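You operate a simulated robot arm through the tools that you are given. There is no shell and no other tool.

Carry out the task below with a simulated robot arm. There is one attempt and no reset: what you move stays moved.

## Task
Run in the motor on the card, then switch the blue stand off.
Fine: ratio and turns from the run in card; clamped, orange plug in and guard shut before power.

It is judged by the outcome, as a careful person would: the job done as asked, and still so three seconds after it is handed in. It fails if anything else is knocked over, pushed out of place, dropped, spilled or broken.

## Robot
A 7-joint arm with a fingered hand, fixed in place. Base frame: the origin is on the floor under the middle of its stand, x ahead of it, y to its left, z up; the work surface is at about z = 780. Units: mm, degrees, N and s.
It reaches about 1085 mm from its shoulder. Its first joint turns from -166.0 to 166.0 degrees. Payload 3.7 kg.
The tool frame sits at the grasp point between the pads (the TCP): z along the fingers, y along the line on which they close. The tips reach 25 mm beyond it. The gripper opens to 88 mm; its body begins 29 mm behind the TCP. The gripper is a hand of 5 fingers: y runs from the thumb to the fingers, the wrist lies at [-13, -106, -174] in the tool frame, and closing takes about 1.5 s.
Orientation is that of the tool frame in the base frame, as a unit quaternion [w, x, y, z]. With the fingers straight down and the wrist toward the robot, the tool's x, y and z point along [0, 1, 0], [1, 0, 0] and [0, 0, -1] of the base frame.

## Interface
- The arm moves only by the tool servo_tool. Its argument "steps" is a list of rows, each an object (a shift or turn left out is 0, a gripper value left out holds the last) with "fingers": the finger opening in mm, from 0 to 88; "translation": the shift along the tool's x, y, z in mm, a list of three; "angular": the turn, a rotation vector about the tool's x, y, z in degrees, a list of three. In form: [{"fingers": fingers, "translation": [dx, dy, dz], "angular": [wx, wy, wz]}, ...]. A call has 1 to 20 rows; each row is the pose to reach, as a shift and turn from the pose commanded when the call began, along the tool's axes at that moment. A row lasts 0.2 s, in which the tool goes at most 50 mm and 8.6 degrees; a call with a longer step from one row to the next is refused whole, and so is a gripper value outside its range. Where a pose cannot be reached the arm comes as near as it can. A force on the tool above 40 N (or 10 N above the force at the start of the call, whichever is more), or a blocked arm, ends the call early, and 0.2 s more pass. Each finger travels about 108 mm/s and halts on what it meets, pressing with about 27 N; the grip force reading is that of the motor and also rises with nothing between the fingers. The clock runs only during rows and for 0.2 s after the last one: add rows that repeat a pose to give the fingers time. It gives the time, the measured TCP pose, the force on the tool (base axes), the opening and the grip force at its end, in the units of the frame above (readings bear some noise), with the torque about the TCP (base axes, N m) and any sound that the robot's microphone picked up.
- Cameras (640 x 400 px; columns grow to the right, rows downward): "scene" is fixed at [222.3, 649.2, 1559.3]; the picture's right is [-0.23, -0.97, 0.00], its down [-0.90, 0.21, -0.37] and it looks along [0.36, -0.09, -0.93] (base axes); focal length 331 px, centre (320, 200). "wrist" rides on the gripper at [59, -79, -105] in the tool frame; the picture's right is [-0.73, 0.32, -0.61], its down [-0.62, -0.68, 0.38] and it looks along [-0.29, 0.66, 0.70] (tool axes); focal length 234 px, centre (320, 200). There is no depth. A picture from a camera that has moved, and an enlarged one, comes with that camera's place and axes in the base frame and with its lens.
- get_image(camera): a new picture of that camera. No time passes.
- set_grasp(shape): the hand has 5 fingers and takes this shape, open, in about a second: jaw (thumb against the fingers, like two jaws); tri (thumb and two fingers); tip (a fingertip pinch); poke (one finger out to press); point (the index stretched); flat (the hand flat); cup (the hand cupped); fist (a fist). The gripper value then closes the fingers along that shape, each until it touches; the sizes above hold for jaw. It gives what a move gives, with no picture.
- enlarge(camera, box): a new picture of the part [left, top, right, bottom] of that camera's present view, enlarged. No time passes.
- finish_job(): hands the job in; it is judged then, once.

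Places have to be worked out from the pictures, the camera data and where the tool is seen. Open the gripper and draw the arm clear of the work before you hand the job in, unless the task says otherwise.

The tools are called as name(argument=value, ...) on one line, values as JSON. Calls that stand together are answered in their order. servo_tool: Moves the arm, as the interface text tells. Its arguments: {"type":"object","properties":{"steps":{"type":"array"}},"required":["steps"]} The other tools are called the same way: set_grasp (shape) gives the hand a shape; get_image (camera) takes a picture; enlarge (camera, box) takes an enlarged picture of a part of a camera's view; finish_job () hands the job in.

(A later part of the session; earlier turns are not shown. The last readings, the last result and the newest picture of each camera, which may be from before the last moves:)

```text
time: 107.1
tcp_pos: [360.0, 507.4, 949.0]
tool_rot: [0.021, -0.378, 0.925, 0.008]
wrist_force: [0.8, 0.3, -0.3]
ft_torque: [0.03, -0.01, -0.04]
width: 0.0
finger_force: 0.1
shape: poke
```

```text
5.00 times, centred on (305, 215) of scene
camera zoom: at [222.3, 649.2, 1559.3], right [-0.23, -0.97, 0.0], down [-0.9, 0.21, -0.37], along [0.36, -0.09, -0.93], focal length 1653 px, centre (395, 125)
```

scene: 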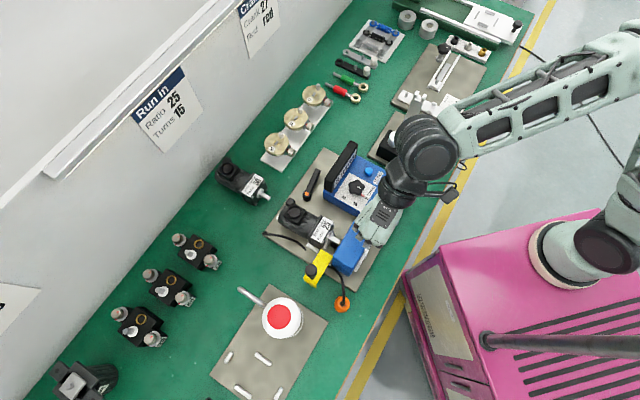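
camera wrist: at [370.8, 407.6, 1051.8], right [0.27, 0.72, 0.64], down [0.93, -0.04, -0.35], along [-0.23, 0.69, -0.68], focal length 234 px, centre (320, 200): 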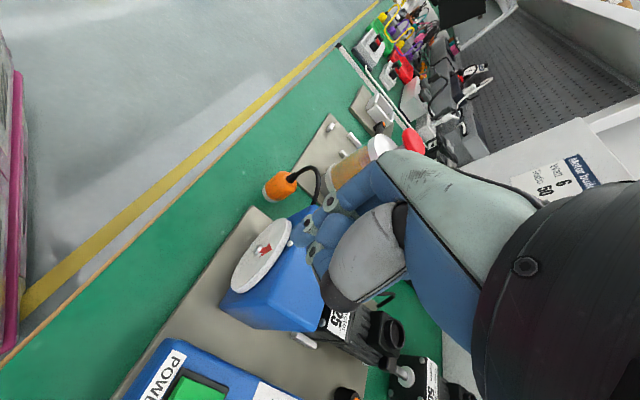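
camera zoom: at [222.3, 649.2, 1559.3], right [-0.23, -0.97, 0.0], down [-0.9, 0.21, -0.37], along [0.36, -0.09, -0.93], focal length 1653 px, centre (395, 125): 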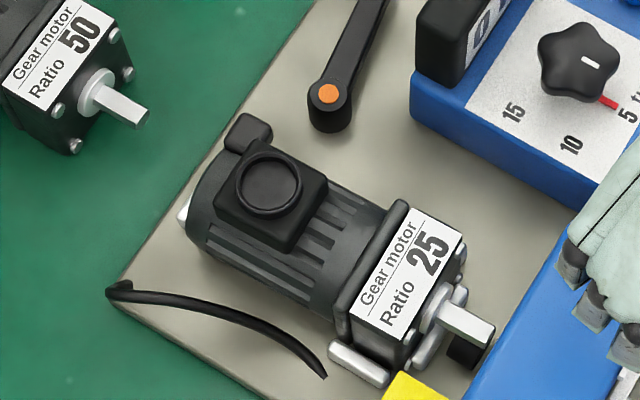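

The plug is a ~35 mm cylinder, ~52 mm tall, standing at about (265, 590), and the socket is the ring on the motor's terminal box. I switch to jaw and rotate the hand (high up) to a yaw that keeps the fingers off the housing and guard knob.

set_grasp(shape="jaw")

servo_tool(steps=[{"translation": [0, 0, -20], "angular": [0, 0, 8]}, {"translation": [0, 0, -40], "angular": [0, 0, 16]}, {"translation": [0, 0, -60], "angular": [0, 0, 24]}, {"translation": [0, 0, -60], "angular": [0, 0, 32]}, {"translation": [0, 0, -60], "angular": [0, 0, 40]}, {"translation": [0, 0, -60], "angular": [0, 0, 48]}, {"translation": [0, 0, -60], "angular": [0, 0, 56]}, {"translation": [0, 0, -60], "angular": [0, 0, 64]}, {"translation": [0, 0, -60], "angular": [0, 0, 72]}, {"translation": [0, 0, -60], "angular": [0, 0, 80]}, {"translation": [0, 0, -60], "angular": [0, 0, 80]}])

servo_tool(steps=[{"angular": [0, 0, 8]}, {"angular": [0, 0, 16]}, {"angular": [0, 0, 24]}, {"angular": [0, 0, 32]}, {"angular": [0, 0, 40]}, {"angular": [0, 0, 48]}, {"angular": [0, 0, 55]}, {"angular": [0, 0, 55]}])

get_image(camera="scene")

```text
time: 108.0
tcp_pos: [360.5, 508.5, 948.8]
tool_rot: [0.02, -0.378, 0.926, 0.008]
wrist_force: [0.1, 0.2, 0.4]
ft_torque: [0.03, 0.01, -0.03]
width: 87.9
finger_force: 0.1
shape: jaw
```

```text
time: 110.4
tcp_pos: [360.8, 507.1, 1010.5]
tool_rot: [0.011, 0.306, 0.952, 0.019]
wrist_force: [0.3, -0.3, 0.3]
ft_torque: [0.04, -0.03, 0.05]
width: 88.3
finger_force: 0.1
shape: jaw
```

```text
time: 112.2
tcp_pos: [360.8, 507.6, 1009.3]
tool_rot: [0.001, 0.71, 0.703, 0.023]
wrist_force: [0.4, -0.8, 0.3]
ft_torque: [-0.02, 0.0, 0.02]
width: 87.8
finger_force: 0.1
shape: jaw
```

```text
taken
```

scene: 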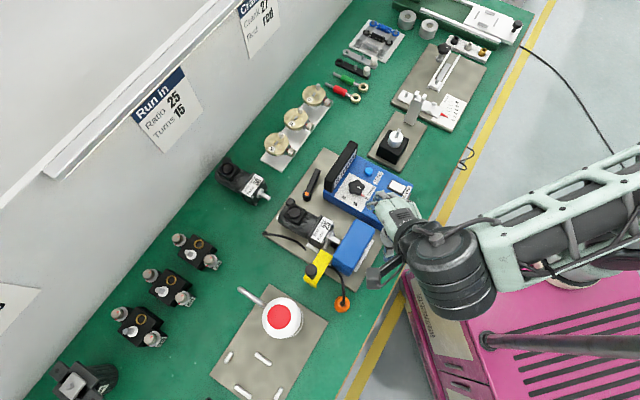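

Now I move over the plug at safe height, turning another 18° clockwise, with the fingers pre-set to 56 mm.

servo_tool(steps=[{"fingers": 70, "translation": [17, -20, 5], "angular": [0, 0, 4]}, {"fingers": 60, "translation": [34, -40, 10], "angular": [0, 0, 8]}, {"fingers": 56, "translation": [51, -60, 15], "angular": [0, 0, 12]}, {"fingers": 56, "translation": [68, -80, 25], "angular": [0, 0, 16]}, {"fingers": 56, "translation": [82, -96, 40], "angular": [0, 0, 18]}, {"fingers": 56, "translation": [82, -96, 60], "angular": [0, 0, 18]}, {"fingers": 56, "translation": [82, -96, 60], "angular": [0, 0, 18]}])

get_image(camera="wrist")

enlarge(camera="scene", box=[280, 230, 400, 350])

```text
time: 113.8
tcp_pos: [267.6, 590.2, 950.2]
tool_rot: [-0.002, 0.812, 0.583, 0.022]
wrist_force: [0.5, -0.1, 0.3]
ft_torque: [-0.01, 0.02, 0.0]
width: 56.4
finger_force: 0.0
shape: jaw
```

```text
taken
camera wrist: at [207.8, 668.3, 1055.1], right [0.06, -0.81, 0.59], down [-0.83, -0.36, -0.42], along [0.55, -0.46, -0.69], focal length 234 px, centre (320, 200)
```

wrist: 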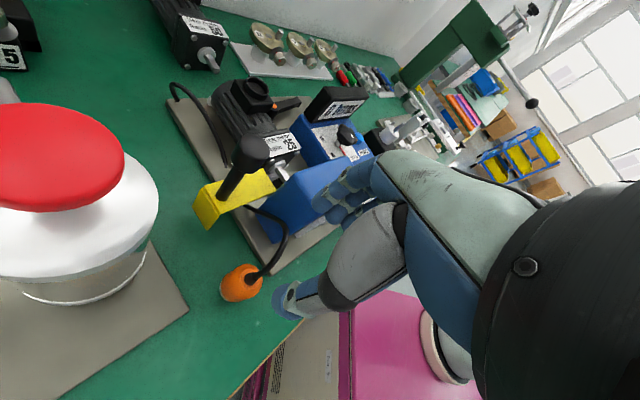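

```text
3.33 times, centred on (340, 290) of scene
camera zoom: at [222.3, 649.2, 1559.3], right [-0.23, -0.97, 0.0], down [-0.9, 0.21, -0.37], along [0.36, -0.09, -0.93], focal length 1102 px, centre (253, -100)
```

zoom: 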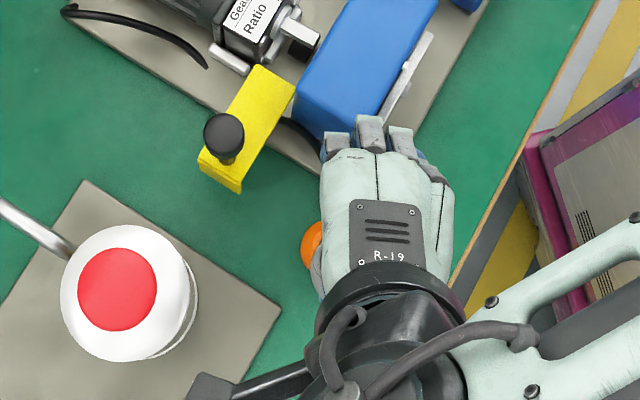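

The pose is comfortable and clear of the jar. I descend to just above the plug and check alignment.

servo_tool(steps=[{"fingers": 56, "translation": [-1.5, -2.5, 25]}, {"fingers": 56, "translation": [-2.5, -3.5, 50]}, {"fingers": 56, "translation": [-3.5, -4, 72]}, {"fingers": 56, "translation": [-4.3, -4.4, 90]}, {"fingers": 56, "translation": [-4.3, -4.4, 90]}])

get_image(camera="wrist")

enlarge(camera="scene", box=[300, 250, 390, 340])

```text
time: 115.0
tcp_pos: [262.9, 592.2, 858.8]
tool_rot: [-0.002, 0.811, 0.584, 0.022]
wrist_force: [-0.6, 0.9, -0.1]
ft_torque: [-0.02, 0.02, 0.0]
width: 56.0
finger_force: 0.1
shape: jaw
```

```text
taken
camera wrist: at [205.2, 669.8, 963.6], right [0.06, -0.81, 0.59], down [-0.83, -0.36, -0.42], along [0.55, -0.46, -0.69], focal length 234 px, centre (320, 200)
```

wrist: 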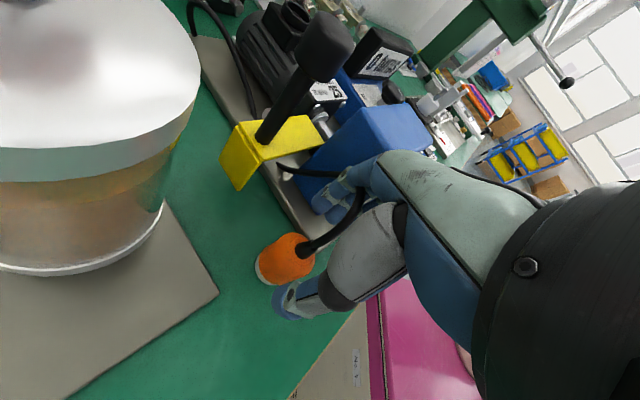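

```text
4.44 times, centred on (345, 295) of scene
camera zoom: at [222.3, 649.2, 1559.3], right [-0.23, -0.97, 0.0], down [-0.9, 0.21, -0.37], along [0.36, -0.09, -0.93], focal length 1470 px, centre (209, -222)
```

zoom: 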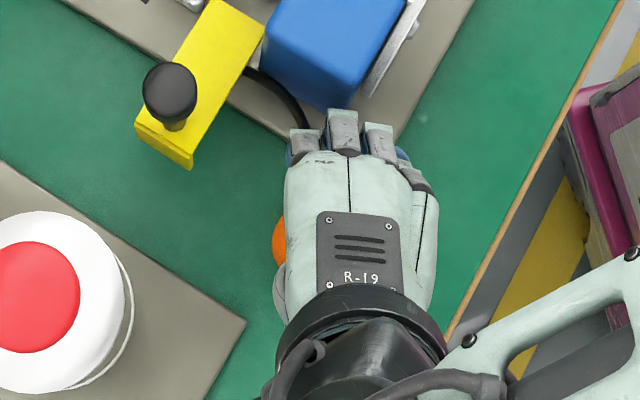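

Plug is between thumb and fingers. I descend the remaining ~36 mm.

servo_tool(steps=[{"fingers": 56, "translation": [0, 1, 10]}, {"fingers": 56, "translation": [-0.4, 0.8, 20]}, {"fingers": 56, "translation": [-0.8, 0.6, 29]}, {"fingers": 56, "translation": [-1, 0.6, 36]}, {"fingers": 56, "translation": [-1, 0.6, 36]}])

get_image(camera="wrist")

```text
time: 116.2
tcp_pos: [265.2, 591.3, 823.3]
tool_rot: [-0.003, 0.811, 0.584, 0.022]
wrist_force: [-1.2, 0.7, -0.9]
ft_torque: [-0.01, 0.01, -0.02]
width: 56.5
finger_force: 0.1
shape: jaw
```

```text
taken
camera wrist: at [206.3, 669.4, 929.7], right [0.06, -0.81, 0.59], down [-0.83, -0.36, -0.42], along [0.55, -0.46, -0.69], focal length 234 px, centre (320, 200)
```

wrist: 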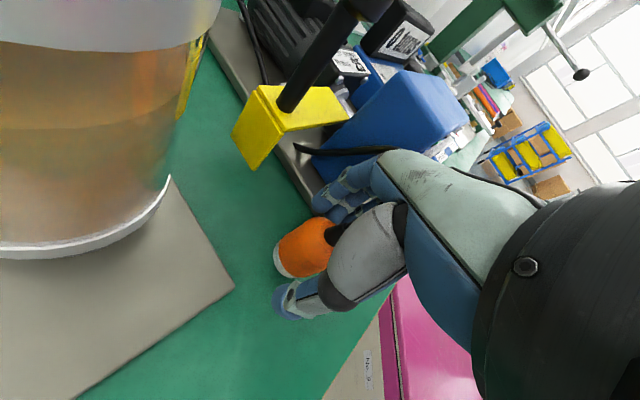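

The plug is centred within ~4 mm. I close the fingers on it.

servo_tool(steps=[{"fingers": 48}, {"fingers": 40}, {"fingers": 34}, {"fingers": 30}, {"fingers": 28}, {"fingers": 28}, {"fingers": 28}])

enlarge(camera="wrist", box=[230, 160, 390, 330])

```text
time: 117.8
tcp_pos: [264.7, 590.9, 824.7]
tool_rot: [-0.002, 0.812, 0.584, 0.022]
wrist_force: [-0.3, 0.3, 1.0]
ft_torque: [0.02, 0.01, 0.03]
width: 29.1
finger_force: 0.0
shape: jaw
```

```text
2.35 times, centred on (310, 245) of wrist
camera zoom: at [206.2, 669.4, 929.7], right [0.06, -0.81, 0.59], down [-0.83, -0.36, -0.42], along [0.55, -0.46, -0.69], focal length 551 px, centre (344, 94)
```

zoom: 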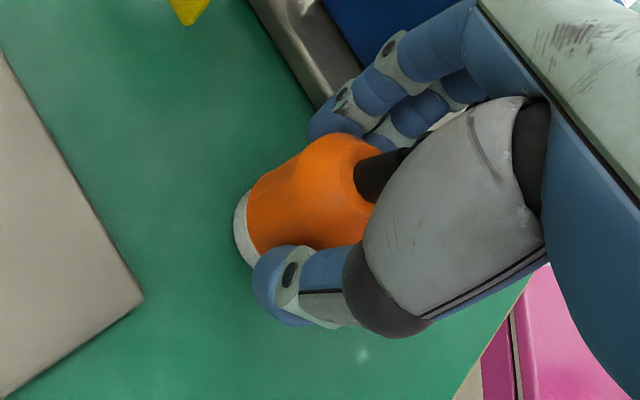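

No grip force yet at 29 mm, so the plug body is slimmer than I thought. I continue closing.

servo_tool(steps=[{"fingers": 25}, {"fingers": 22}, {"fingers": 19}, {"fingers": 16}, {"fingers": 16}, {"fingers": 16}])

enlarge(camera="wrist", box=[230, 160, 390, 330])

```text
time: 119.2
tcp_pos: [265.8, 592.0, 824.4]
tool_rot: [-0.003, 0.812, 0.584, 0.022]
wrist_force: [-4.3, 4.8, -0.8]
ft_torque: [0.12, 0.14, 0.03]
width: 24.9
finger_force: 27.4
shape: jaw
```

```text
2.35 times, centred on (310, 245) of wrist
camera zoom: at [205.9, 669.6, 929.7], right [0.06, -0.81, 0.59], down [-0.83, -0.36, -0.42], along [0.55, -0.46, -0.69], focal length 551 px, centre (344, 94)
```

zoom: 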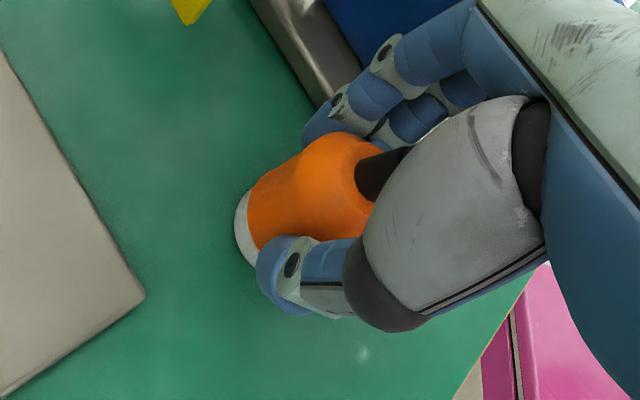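

Gripped off-centre: the plug sits ~9 mm toward the camera side. I open slightly, shift 9 mm that way, and re-close.

servo_tool(steps=[{"fingers": 30}, {"fingers": 44}, {"fingers": 48}, {"fingers": 48, "translation": [3, 0, 0]}, {"fingers": 48, "translation": [6, 0, 0]}, {"fingers": 48, "translation": [9, 0, 0]}, {"fingers": 48, "translation": [9, 0, 0]}])

servo_tool(steps=[{"fingers": 42}, {"fingers": 38}, {"fingers": 34}, {"fingers": 31}, {"fingers": 28}, {"fingers": 26}, {"fingers": 26}, {"fingers": 26}])

enlarge(camera="wrist", box=[230, 160, 390, 330])

```text
time: 120.8
tcp_pos: [268.3, 599.0, 824.9]
tool_rot: [-0.003, 0.811, 0.585, 0.023]
wrist_force: [-1.3, -0.5, 0.4]
ft_torque: [-0.01, 0.0, 0.01]
width: 47.4
finger_force: 0.1
shape: jaw
```

```text
time: 122.6
tcp_pos: [269.2, 599.1, 824.3]
tool_rot: [-0.002, 0.811, 0.584, 0.023]
wrist_force: [-0.7, 5.9, -2.6]
ft_torque: [0.08, 0.02, 0.09]
width: 19.9
finger_force: 27.2
shape: jaw
```

```text
2.35 times, centred on (310, 245) of wrist
camera zoom: at [209.0, 678.3, 929.4], right [0.06, -0.81, 0.59], down [-0.83, -0.36, -0.42], along [0.55, -0.46, -0.69], focal length 551 px, centre (344, 94)
```

zoom: 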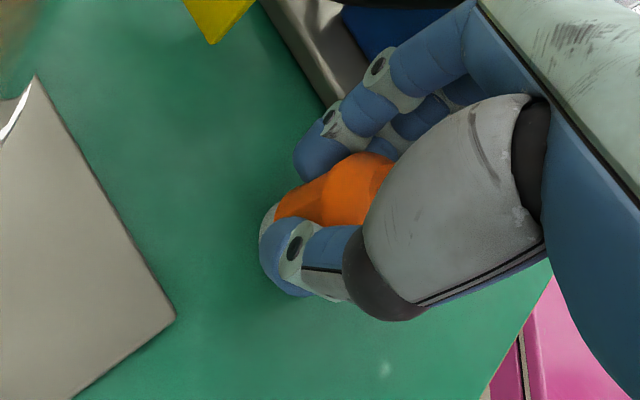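

Now slightly past centre the other way. I open and look at the actual offset before re-gripping.

servo_tool(steps=[{"fingers": 30}, {"fingers": 44}, {"fingers": 52}, {"fingers": 56}, {"fingers": 56}])

enlarge(camera="wrist", box=[230, 160, 390, 330])

enlarge(camera="scene", box=[310, 260, 380, 330])

```text
time: 123.8
tcp_pos: [269.4, 599.3, 824.9]
tool_rot: [-0.002, 0.811, 0.584, 0.021]
wrist_force: [0.0, 0.6, -0.5]
ft_torque: [0.0, -0.01, -0.01]
width: 55.5
finger_force: 0.1
shape: jaw
```

```text
2.35 times, centred on (310, 245) of wrist
camera zoom: at [209.1, 678.0, 929.7], right [0.06, -0.81, 0.59], down [-0.83, -0.36, -0.42], along [0.55, -0.46, -0.69], focal length 551 px, centre (344, 94)
```

zoom: 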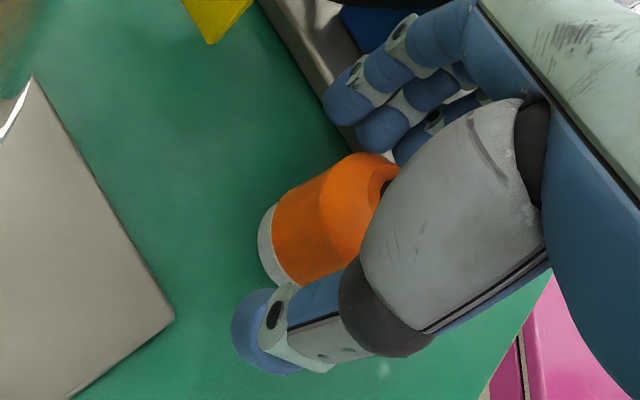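

```text
5.71 times, centred on (345, 295) of scene
camera zoom: at [222.3, 649.2, 1559.3], right [-0.23, -0.97, 0.0], down [-0.9, 0.21, -0.37], along [0.36, -0.09, -0.93], focal length 1890 px, centre (177, -343)
```

zoom: 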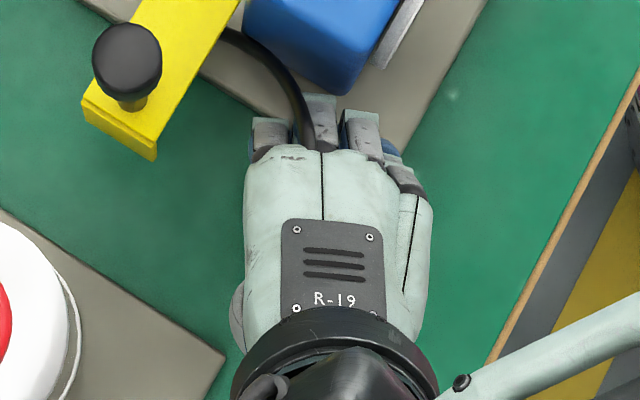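

The plug is now within 3–5 mm of centre. I close again firmly and test-lift.

servo_tool(steps=[{"fingers": 46}, {"fingers": 36}, {"fingers": 28}, {"fingers": 22}, {"fingers": 16}, {"fingers": 14}, {"fingers": 14}, {"fingers": 14}])

servo_tool(steps=[{"fingers": 14, "translation": [0, 0, -5]}, {"fingers": 14, "translation": [0, 0, -12]}, {"fingers": 14, "translation": [0, 0, -20]}, {"fingers": 14, "translation": [0, 0, -20]}])

enlarge(camera="wrist", box=[230, 160, 390, 330])

```text
time: 125.6
tcp_pos: [268.3, 600.1, 824.3]
tool_rot: [-0.002, 0.812, 0.584, 0.022]
wrist_force: [0.1, 6.8, -3.0]
ft_torque: [0.11, -0.03, 0.09]
width: 19.5
finger_force: 27.5
shape: jaw
```

```text
time: 126.6
tcp_pos: [267.5, 598.8, 843.9]
tool_rot: [-0.001, 0.812, 0.584, 0.022]
wrist_force: [-0.2, -0.1, 0.4]
ft_torque: [0.0, 0.03, 0.03]
width: 19.2
finger_force: 27.2
shape: jaw
```

```text
2.35 times, centred on (310, 245) of wrist
camera zoom: at [208.2, 677.6, 949.5], right [0.06, -0.81, 0.59], down [-0.83, -0.36, -0.42], along [0.55, -0.46, -0.69], focal length 551 px, centre (344, 94)
```

zoom: 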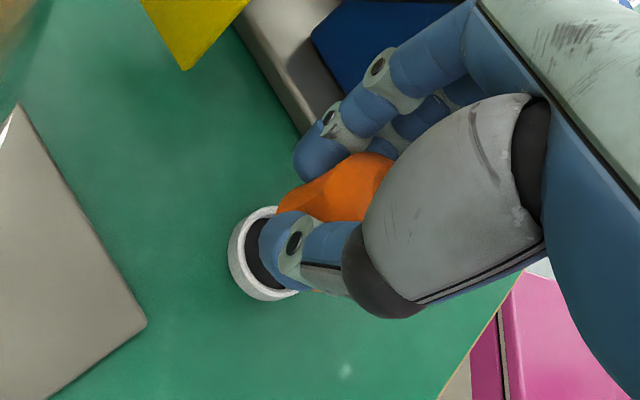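

The plug lifted out of its dock ring and is held firmly. I raise it high to clear the guard knob.

servo_tool(steps=[{"fingers": 14, "translation": [0, 0, -20]}, {"fingers": 14, "translation": [0, 0, -45]}, {"fingers": 14, "translation": [0, 0, -75]}, {"fingers": 14, "translation": [0, 0, -105]}, {"fingers": 14, "translation": [0, 0, -135]}, {"fingers": 14, "translation": [0, 0, -150]}, {"fingers": 14, "translation": [0, 0, -150]}])

get_image(camera="wrist")

get_image(camera="scene")

```text
time: 128.2
tcp_pos: [264.4, 594.5, 995.2]
tool_rot: [-0.002, 0.811, 0.585, 0.022]
wrist_force: [0.2, 0.0, -0.6]
ft_torque: [0.03, -0.01, 0.01]
width: 19.2
finger_force: 27.0
shape: jaw
```

```text
taken
camera wrist: at [204.1, 672.9, 1099.7], right [0.06, -0.81, 0.59], down [-0.83, -0.36, -0.42], along [0.55, -0.46, -0.69], focal length 234 px, centre (320, 200)
```

wrist: 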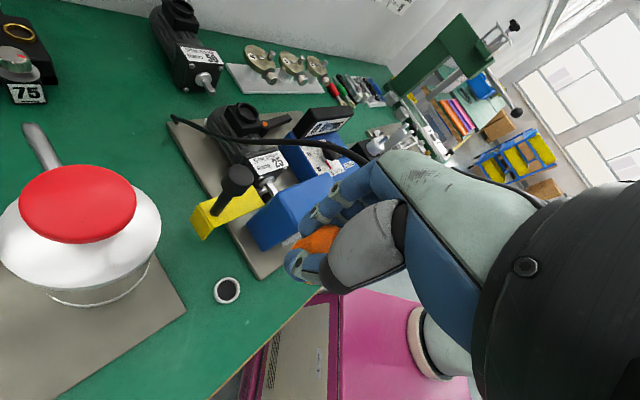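

```text
taken
```

scene: 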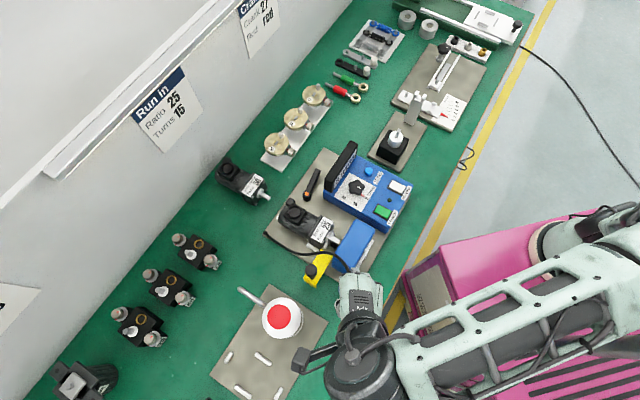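

The cable follows freely. I carry the plug to above the motor's socket, rotating to the natural yaw.

servo_tool(steps=[{"fingers": 14, "translation": [14, 20, 0], "angular": [0, 0, -8]}, {"fingers": 14, "translation": [28, 41, 0], "angular": [0, 0, -16]}, {"fingers": 14, "translation": [42, 62, 0], "angular": [0, 0, -24]}, {"fingers": 14, "translation": [56, 82, 0], "angular": [0, 0, -32]}, {"fingers": 14, "translation": [70, 103, 0], "angular": [0, 0, -40]}, {"fingers": 14, "translation": [84, 123, 0], "angular": [0, 0, -48]}, {"fingers": 14, "translation": [98, 144, 0], "angular": [0, 0, -56]}, {"fingers": 14, "translation": [112, 164, 0], "angular": [0, 0, -64]}, {"fingers": 14, "translation": [123, 180.6, 0], "angular": [0, 0, -72]}, {"fingers": 14, "translation": [123, 180.6, 0], "angular": [0, 0, -75]}, {"fingers": 14, "translation": [123, 180.6, 0], "angular": [0, 0, -75]}])

get_image(camera="wrist")

enlarge(camera="scene", box=[250, 150, 350, 250])

```text
time: 130.6
tcp_pos: [473.8, 653.9, 1003.1]
tool_rot: [0.012, 0.287, 0.958, 0.019]
wrist_force: [-0.5, -0.1, -0.4]
ft_torque: [0.0, 0.01, 0.01]
width: 19.0
finger_force: 27.4
shape: jaw
```

```text
taken
camera wrist: at [377.7, 617.9, 1103.8], right [0.76, -0.15, 0.63], down [0.16, -0.9, -0.4], along [0.63, 0.41, -0.66], focal length 234 px, centre (320, 200)
```

wrist: 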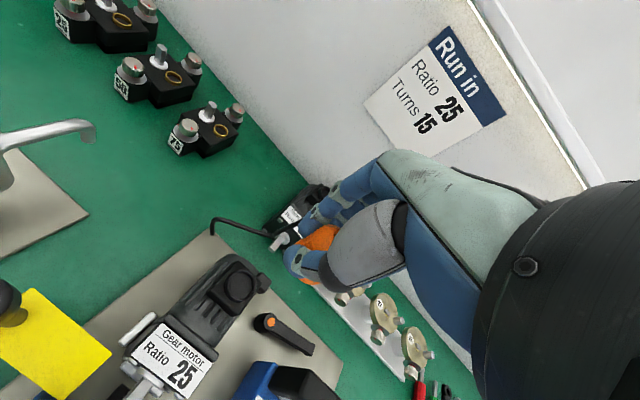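

```text
4.00 times, centred on (300, 200) of scene
camera zoom: at [222.3, 649.2, 1559.3], right [-0.23, -0.97, 0.0], down [-0.9, 0.21, -0.37], along [0.36, -0.09, -0.93], focal length 1323 px, centre (400, 200)
```

zoom: 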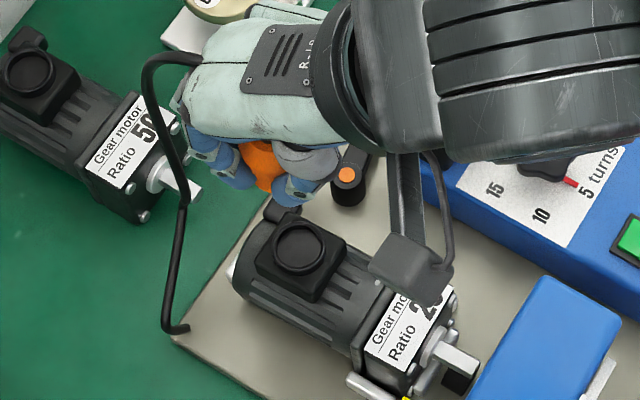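

Both cameras see plug and socket. I zoom in to measure the ring centre and the plug axis.

enlarge(camera="wrist", box=[180, 200, 360, 340])

enlarge(camera="scene", box=[250, 170, 310, 230])

```text
2.86 times, centred on (270, 270) of wrist
camera zoom: at [377.7, 617.9, 1103.8], right [0.76, -0.15, 0.63], down [0.16, -0.9, -0.4], along [0.63, 0.41, -0.66], focal length 669 px, centre (463, 0)
```

zoom: 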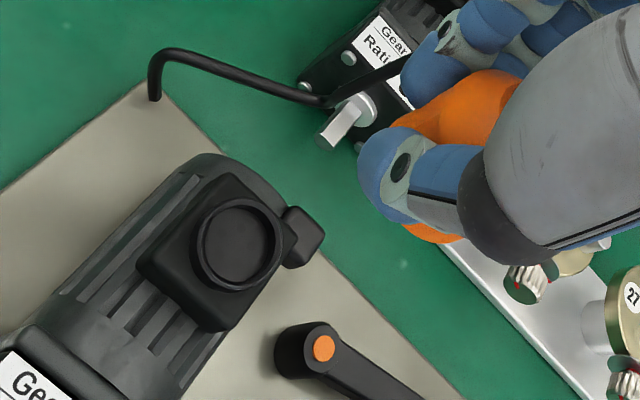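

```text
6.67 times, centred on (280, 200) of scene
camera zoom: at [222.3, 649.2, 1559.3], right [-0.23, -0.97, 0.0], down [-0.9, 0.21, -0.37], along [0.36, -0.09, -0.93], focal length 2204 px, centre (587, 200)
```

zoom: 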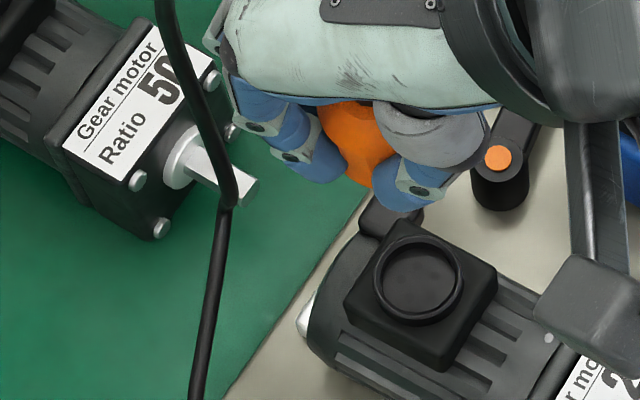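

Ring centre is at about (475, 647) with its top near z≈865–872. I lower the plug to ~12 mm above it so I can compare plug and ring directly in both views.

servo_tool(steps=[{"fingers": 14, "translation": [0, 0, 20]}, {"fingers": 14, "translation": [0, 0, 40]}, {"fingers": 14, "translation": [0, 0, 58]}, {"fingers": 14, "translation": [0, 0, 72]}, {"fingers": 14, "translation": [0, 0, 82]}, {"fingers": 14, "translation": [0, 0, 82]}])

enlarge(camera="wrist", box=[220, 170, 400, 310])

enlarge(camera="scene", box=[260, 170, 330, 240])

```text
time: 132.0
tcp_pos: [475.5, 657.8, 920.7]
tool_rot: [0.012, 0.288, 0.957, 0.017]
wrist_force: [-0.3, 0.1, 1.1]
ft_torque: [-0.03, 0.01, 0.0]
width: 18.7
finger_force: 26.6
shape: jaw
```

```text
2.86 times, centred on (310, 240) of wrist
camera zoom: at [380.2, 621.4, 1021.7], right [0.76, -0.15, 0.63], down [0.16, -0.9, -0.4], along [0.63, 0.41, -0.66], focal length 669 px, centre (349, 86)
```

zoom: 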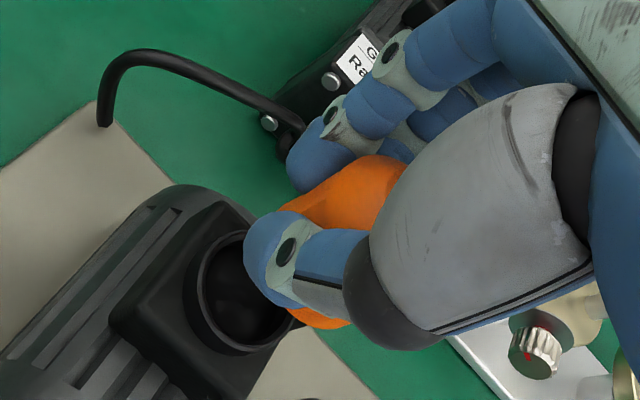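

```text
5.71 times, centred on (295, 205) of scene
camera zoom: at [222.3, 649.2, 1559.3], right [-0.23, -0.97, 0.0], down [-0.9, 0.21, -0.37], along [0.36, -0.09, -0.93], focal length 1890 px, centre (463, 171)
```

zoom: 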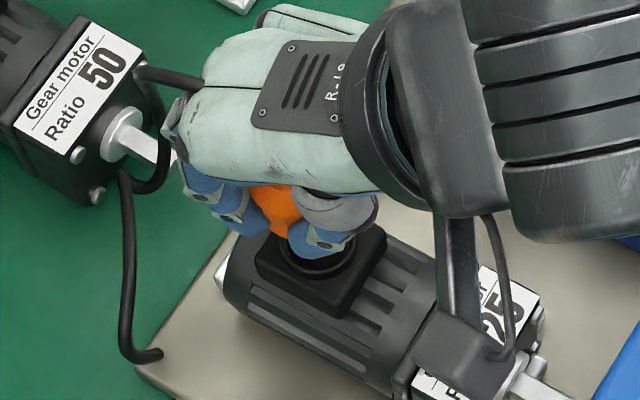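

enlarge(camera="wrist", box=[270, 180, 350, 260])

enlarge(camera="scene", box=[275, 195, 315, 235])

get_image(camera="wrist")

```text
5.00 times, centred on (310, 220) of wrist
camera zoom: at [380.2, 621.4, 1021.7], right [0.76, -0.15, 0.63], down [0.16, -0.9, -0.4], along [0.63, 0.41, -0.66], focal length 1171 px, centre (370, 100)
```

zoom: 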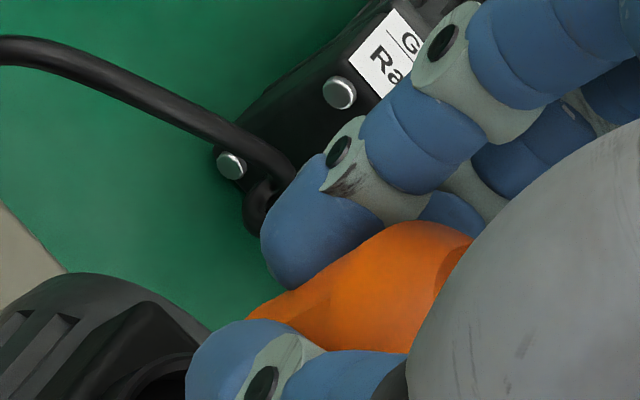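

```text
10.00 times, centred on (295, 215) of scene
camera zoom: at [222.3, 649.2, 1559.3], right [-0.23, -0.97, 0.0], down [-0.9, 0.21, -0.37], along [0.36, -0.09, -0.93], focal length 3307 px, centre (570, 50)
```

zoom: 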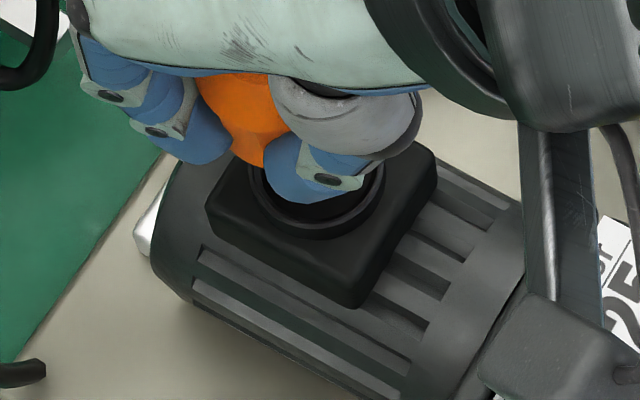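

```text
taken
camera wrist: at [380.2, 621.4, 1021.7], right [0.76, -0.15, 0.63], down [0.16, -0.9, -0.4], along [0.63, 0.41, -0.66], focal length 234 px, centre (320, 200)
```

wrist: 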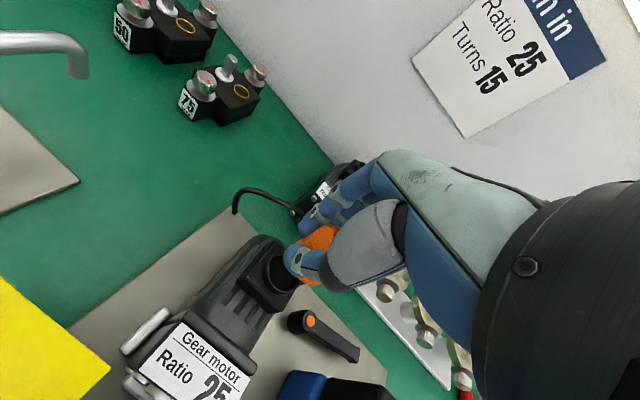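

The plug axis actually sits ~12 mm from the tool axis (squeezed toward the middle finger). I shift the hand so the plug is over the ring and re-check.

servo_tool(steps=[{"fingers": 14, "translation": [2.5, -7.4, 0]}, {"fingers": 14, "translation": [5, -14.8, 0]}, {"fingers": 14, "translation": [5, -14.8, 5]}, {"fingers": 14, "translation": [5, -14.8, 5]}])

enlarge(camera="wrist", box=[230, 180, 350, 300])

enlarge(camera="scene", box=[275, 195, 315, 235])

```text
time: 133.0
tcp_pos: [463.7, 647.4, 915.3]
tool_rot: [0.013, 0.288, 0.957, 0.019]
wrist_force: [0.8, -0.3, -0.1]
ft_torque: [-0.01, 0.0, 0.01]
width: 18.7
finger_force: 27.1
shape: jaw
```

```text
3.33 times, centred on (290, 240) of wrist
camera zoom: at [367.6, 611.6, 1016.1], right [0.76, -0.15, 0.63], down [0.16, -0.9, -0.4], along [0.63, 0.41, -0.66], focal length 781 px, centre (420, 67)
```

zoom: 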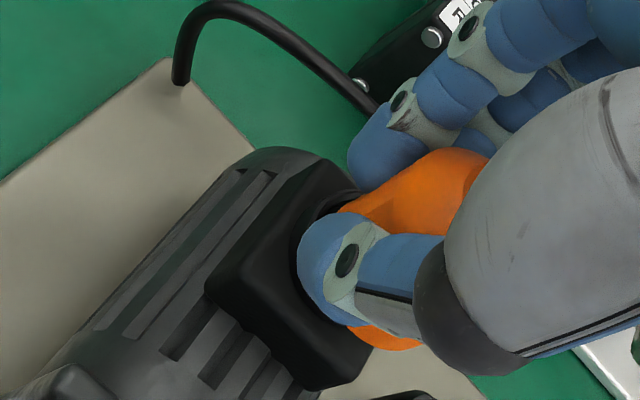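

```text
10.00 times, centred on (295, 215) of scene
camera zoom: at [222.3, 649.2, 1559.3], right [-0.23, -0.97, 0.0], down [-0.9, 0.21, -0.37], along [0.36, -0.09, -0.93], focal length 3307 px, centre (570, 50)
```

zoom: 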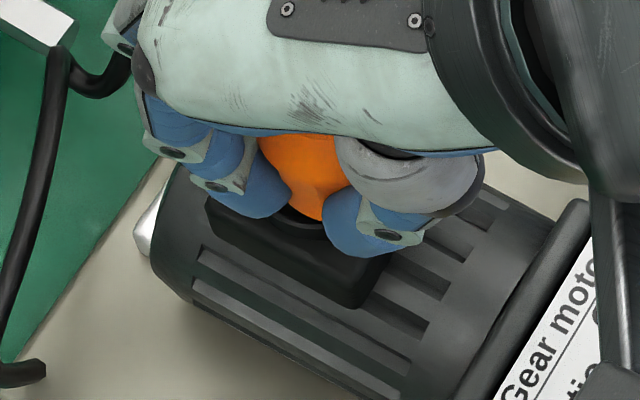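

Close: about 3 mm still off in both views. I correct it and lower gently until contact.

servo_tool(steps=[{"fingers": 14, "translation": [2.8, 1, 2]}, {"fingers": 14, "translation": [2.8, 1, 6]}, {"fingers": 14, "translation": [2.8, 1, 10]}, {"fingers": 14, "translation": [2.8, 1, 10]}])

enlarge(camera="wrist", box=[230, 180, 350, 300])

enlarge(camera="scene", box=[275, 195, 315, 235])

```text
time: 134.0
tcp_pos: [461.7, 648.6, 905.2]
tool_rot: [0.012, 0.288, 0.957, 0.017]
wrist_force: [0.0, -1.0, -0.8]
ft_torque: [0.03, 0.01, 0.03]
width: 15.2
finger_force: 27.2
shape: jaw
```

```text
3.33 times, centred on (290, 240) of wrist
camera zoom: at [366.8, 613.2, 1005.2], right [0.76, -0.15, 0.63], down [0.16, -0.9, -0.4], along [0.63, 0.41, -0.67], focal length 781 px, centre (420, 67)
```

zoom: 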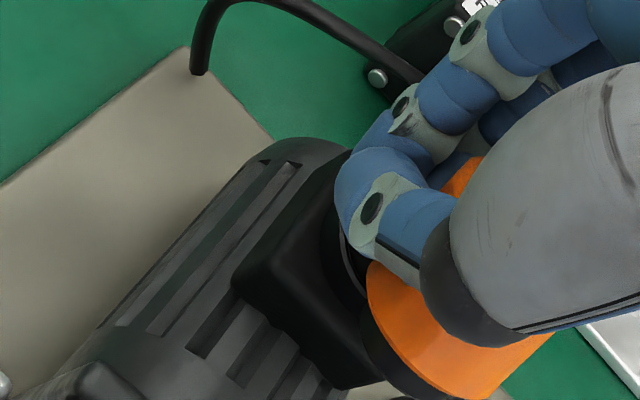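

```text
10.00 times, centred on (295, 215) of scene
camera zoom: at [222.3, 649.2, 1559.3], right [-0.23, -0.97, 0.0], down [-0.9, 0.21, -0.37], along [0.36, -0.09, -0.93], focal length 3307 px, centre (570, 50)
```

zoom: 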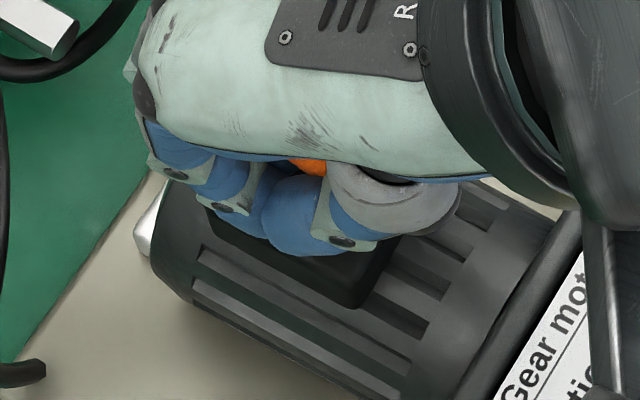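

The plug slipped sideways in the grip. I stop and look carefully before doing anything else.

enlarge(camera="wrist", box=[250, 180, 410, 320])

get_image(camera="scene")

enlarge(camera="scene", box=[250, 170, 350, 270])

```text
2.86 times, centred on (330, 250) of wrist
camera zoom: at [366.8, 613.2, 1005.2], right [0.76, -0.15, 0.63], down [0.16, -0.9, -0.4], along [0.63, 0.41, -0.67], focal length 669 px, centre (291, 57)
```

zoom: 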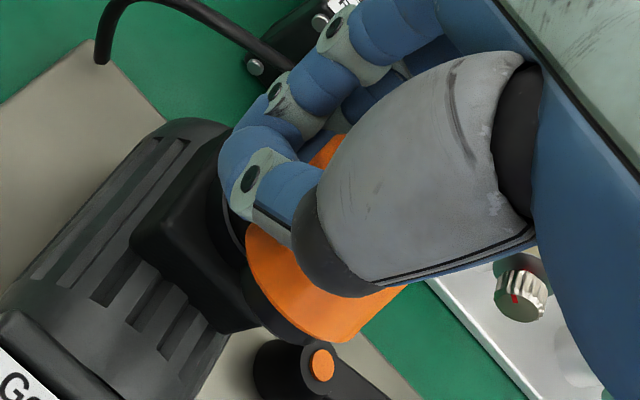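

```text
taken
```

scene: 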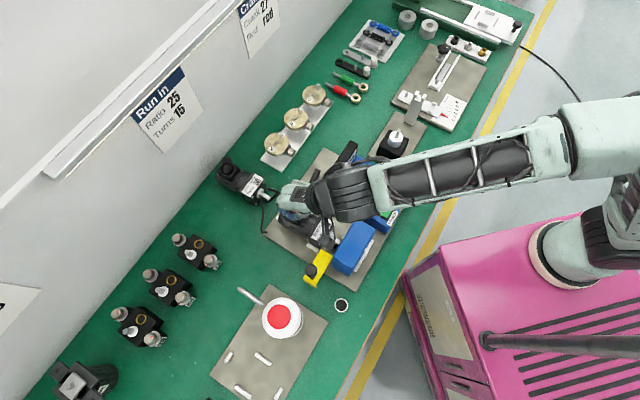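

```text
4.00 times, centred on (300, 220) of scene
camera zoom: at [222.3, 649.2, 1559.3], right [-0.23, -0.97, 0.0], down [-0.9, 0.21, -0.37], along [0.36, -0.09, -0.93], focal length 1323 px, centre (400, 120)
```

zoom: 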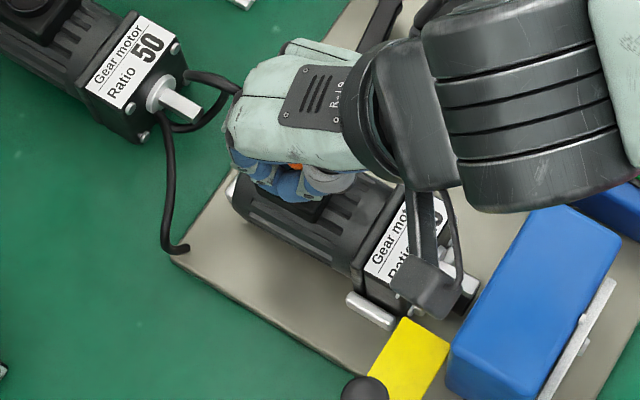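

The plug is still held (between thumb and middle finger), just shifted. Without changing the grip, I lift 12 mm to check it stays with the hand.

servo_tool(steps=[{"fingers": 15, "translation": [0, 0, -4]}, {"fingers": 15, "translation": [0, 0, -8]}, {"fingers": 15, "translation": [0, 0, -12]}, {"fingers": 15, "translation": [0, 0, -12]}])

enlarge(camera="wrist", box=[250, 180, 410, 320])

enlarge(camera="scene", box=[275, 185, 325, 235])

```text
time: 135.0
tcp_pos: [462.5, 648.8, 917.9]
tool_rot: [0.012, 0.288, 0.957, 0.019]
wrist_force: [0.8, 0.1, 0.1]
ft_torque: [0.01, 0.02, 0.0]
width: 14.7
finger_force: 0.1
shape: jaw
```

```text
2.86 times, centred on (330, 250) of wrist
camera zoom: at [366.2, 612.7, 1018.3], right [0.76, -0.15, 0.63], down [0.16, -0.9, -0.41], along [0.63, 0.41, -0.66], focal length 669 px, centre (291, 57)
```

zoom: 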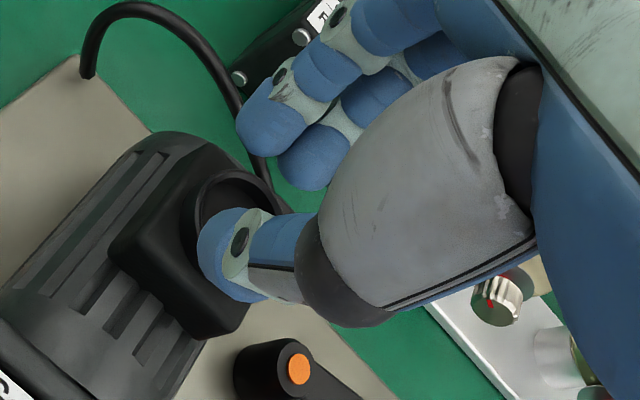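

```text
8.00 times, centred on (300, 210) of scene
camera zoom: at [222.3, 649.2, 1559.3], right [-0.23, -0.97, 0.0], down [-0.9, 0.21, -0.37], along [0.36, -0.09, -0.93], focal length 2645 px, centre (480, 120)
```

zoom: 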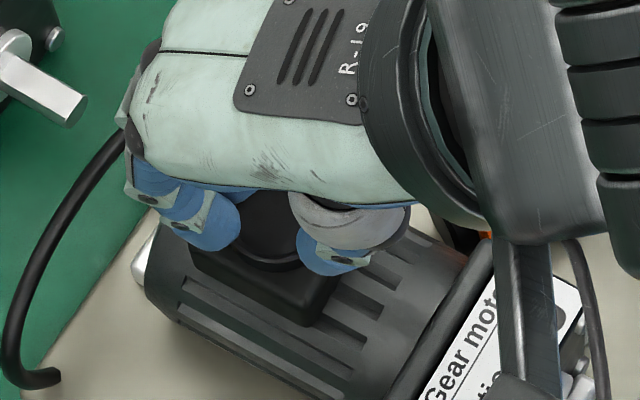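

The plug has come out of the grip. I look for where it went before moving.

get_image(camera="scene")

get_image(camera="wrist")

enlarge(camera="scene", box=[260, 160, 400, 300])

```text
taken
```

scene: 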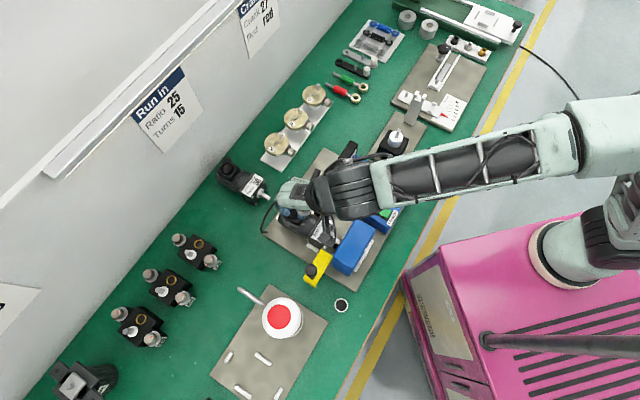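

```text
taken
camera wrist: at [366.2, 612.7, 1018.3], right [0.76, -0.15, 0.63], down [0.16, -0.9, -0.41], along [0.63, 0.41, -0.66], focal length 234 px, centre (320, 200)
```

wrist: 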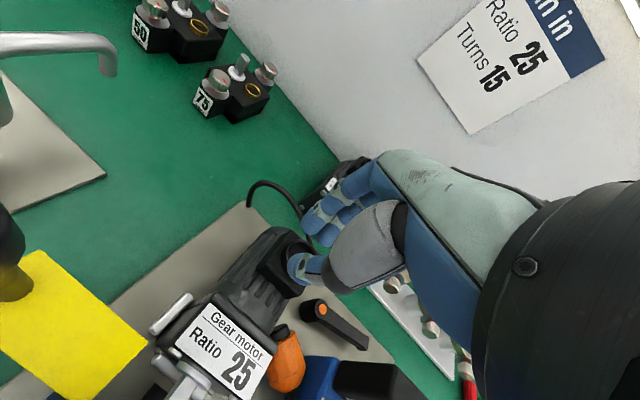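

```text
2.86 times, centred on (330, 230) of scene
camera zoom: at [222.3, 649.2, 1559.3], right [-0.23, -0.97, 0.0], down [-0.9, 0.21, -0.37], along [0.36, -0.09, -0.93], focal length 945 px, centre (291, 114)
```

zoom: 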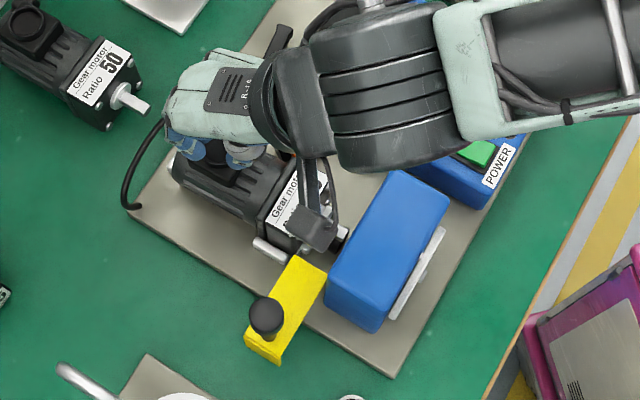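

The plug fell onto the stand's base plate beside the motor. I rise a little to see exactly how it lies.

servo_tool(steps=[{"fingers": 40, "translation": [0, 0, -20]}, {"fingers": 60, "translation": [0, 0, -50]}, {"fingers": 60, "translation": [0, 0, -80]}, {"fingers": 60, "translation": [0, 0, -80]}])

get_image(camera="wrist")

enlarge(camera="wrist", box=[180, 240, 380, 400])

```text
time: 136.0
tcp_pos: [461.1, 648.1, 995.7]
tool_rot: [0.013, 0.288, 0.957, 0.019]
wrist_force: [0.3, 0.6, -0.8]
ft_torque: [0.0, 0.0, 0.02]
width: 59.5
finger_force: 0.0
shape: jaw
```

```text
taken
camera wrist: at [365.4, 612.3, 1097.1], right [0.76, -0.15, 0.63], down [0.16, -0.9, -0.4], along [0.63, 0.41, -0.66], focal length 234 px, centre (320, 200)
```

wrist: 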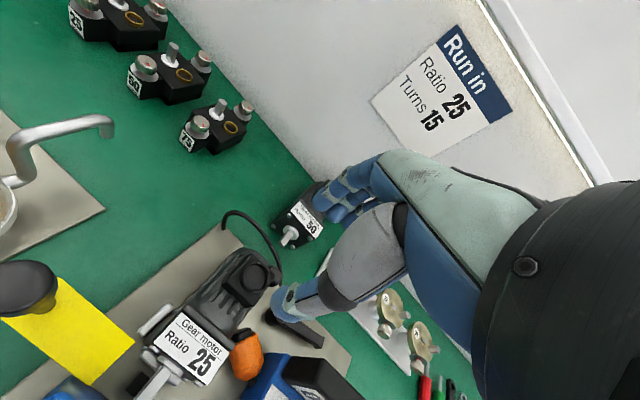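

```text
2.50 times, centred on (280, 320) of wrist
camera zoom: at [365.4, 612.3, 1097.1], right [0.76, -0.15, 0.63], down [0.16, -0.9, -0.4], along [0.63, 0.41, -0.66], focal length 585 px, centre (420, -100)
```

zoom: 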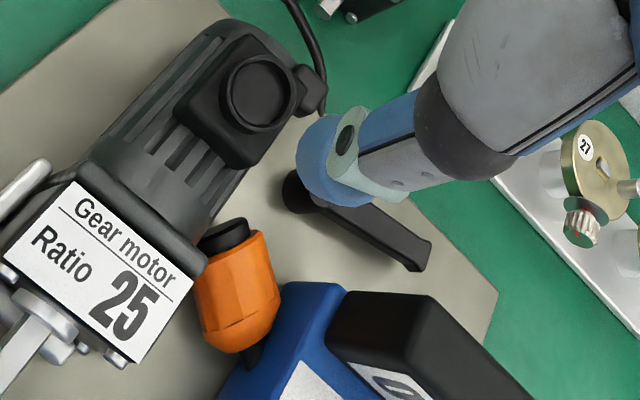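

The plug lies on its side next to the gearbox with its black connector end toward the wall. I rotate the hand so it can grip across the plug body and move above it for a better view.

servo_tool(steps=[{"fingers": 60, "translation": [-11, -7, 0], "angular": [0, 0, 7.5]}, {"fingers": 60, "translation": [-22, -14, 0], "angular": [0, 0, 15]}, {"fingers": 60, "translation": [-33, -21, 0], "angular": [0, 0, 22.5]}, {"fingers": 60, "translation": [-44, -28, 0], "angular": [0, 0, 30]}, {"fingers": 60, "translation": [-55, -35, 0], "angular": [0, 0, 37.5]}, {"fingers": 60, "translation": [-66, -41, 0], "angular": [0, 0, 44.6]}, {"fingers": 60, "translation": [-66, -41, 0], "angular": [0, 0, 44.6]}])

get_image(camera="wrist")

enlarge(camera="wrist", box=[180, 200, 340, 360])

enlarge(camera="scene", box=[280, 160, 380, 260])

```text
time: 137.6
tcp_pos: [493.0, 574.9, 994.8]
tool_rot: [0.004, 0.631, 0.776, 0.022]
wrist_force: [-0.2, 1.0, 0.6]
ft_torque: [0.01, 0.0, 0.03]
width: 59.5
finger_force: 0.1
shape: jaw
```

```text
taken
camera wrist: at [400.3, 615.1, 1098.8], right [0.44, -0.66, 0.6], down [-0.53, -0.74, -0.42], along [0.73, -0.13, -0.68], focal length 234 px, centre (320, 200)
```

wrist: 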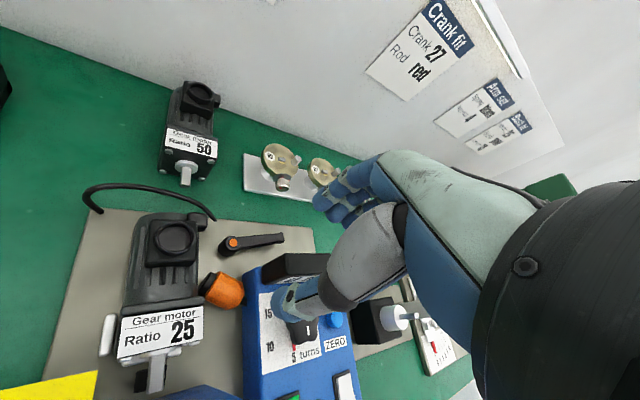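

```text
2.50 times, centred on (260, 280) of wrist
camera zoom: at [400.3, 615.1, 1098.8], right [0.44, -0.66, 0.6], down [-0.53, -0.74, -0.42], along [0.73, -0.13, -0.68], focal length 585 px, centre (470, 0)
```

zoom: 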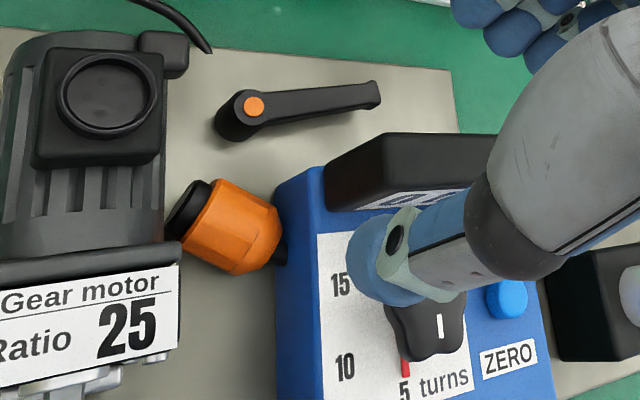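

```text
4.00 times, centred on (330, 210) of scene
camera zoom: at [222.3, 649.2, 1559.3], right [-0.23, -0.97, 0.0], down [-0.9, 0.21, -0.37], along [0.36, -0.09, -0.93], focal length 1323 px, centre (280, 160)
```

zoom: 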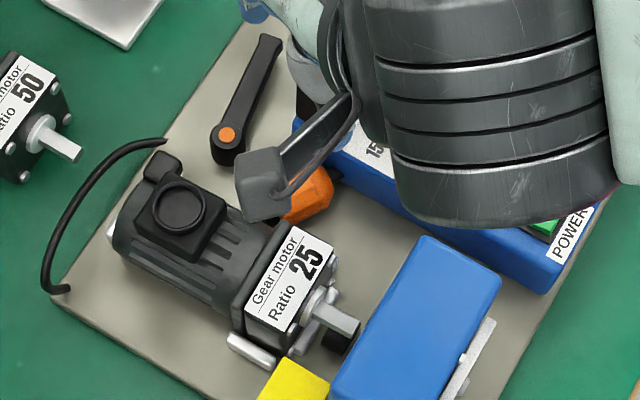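

The plug lies in the slot between gearbox and console. I test the "tip" (two-finger pinch) shape in the air, since the space around the plug is tight.

set_grasp(shape="tip")

get_image(camera="wrist")

enlarge(camera="scene", box=[280, 120, 400, 240])

```text
time: 138.5
tcp_pos: [493.2, 575.2, 994.9]
tool_rot: [0.005, 0.631, 0.776, 0.022]
wrist_force: [-0.6, 0.1, -0.1]
ft_torque: [0.0, -0.01, 0.01]
width: 87.8
finger_force: 0.0
shape: tip
```

```text
taken
camera wrist: at [400.0, 615.2, 1098.8], right [0.45, -0.66, 0.6], down [-0.53, -0.74, -0.42], along [0.73, -0.13, -0.68], focal length 234 px, centre (320, 200)
```

wrist: 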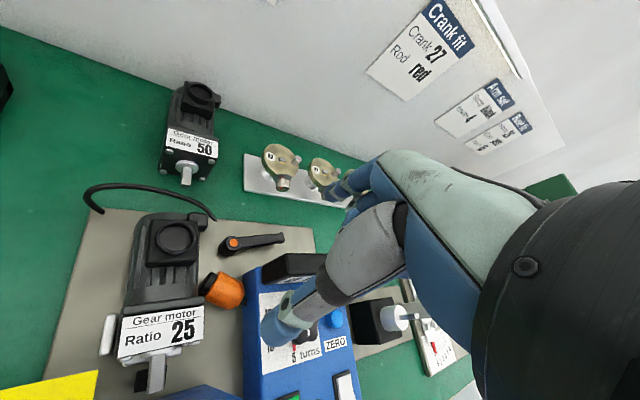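

```text
3.33 times, centred on (340, 180) of scene
camera zoom: at [222.3, 649.2, 1559.3], right [-0.23, -0.97, 0.0], down [-0.9, 0.21, -0.37], along [0.36, -0.09, -0.93], focal length 1102 px, centre (253, 267)
```

zoom: 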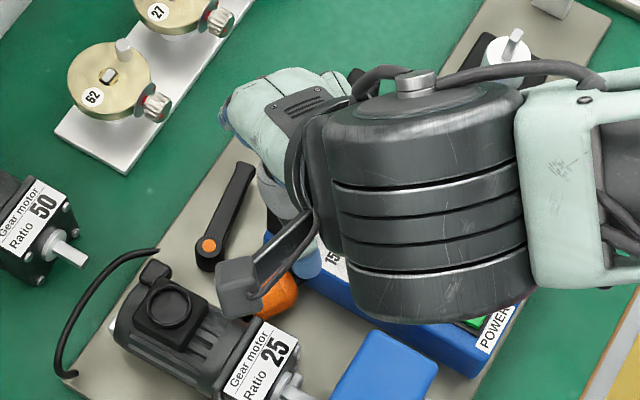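

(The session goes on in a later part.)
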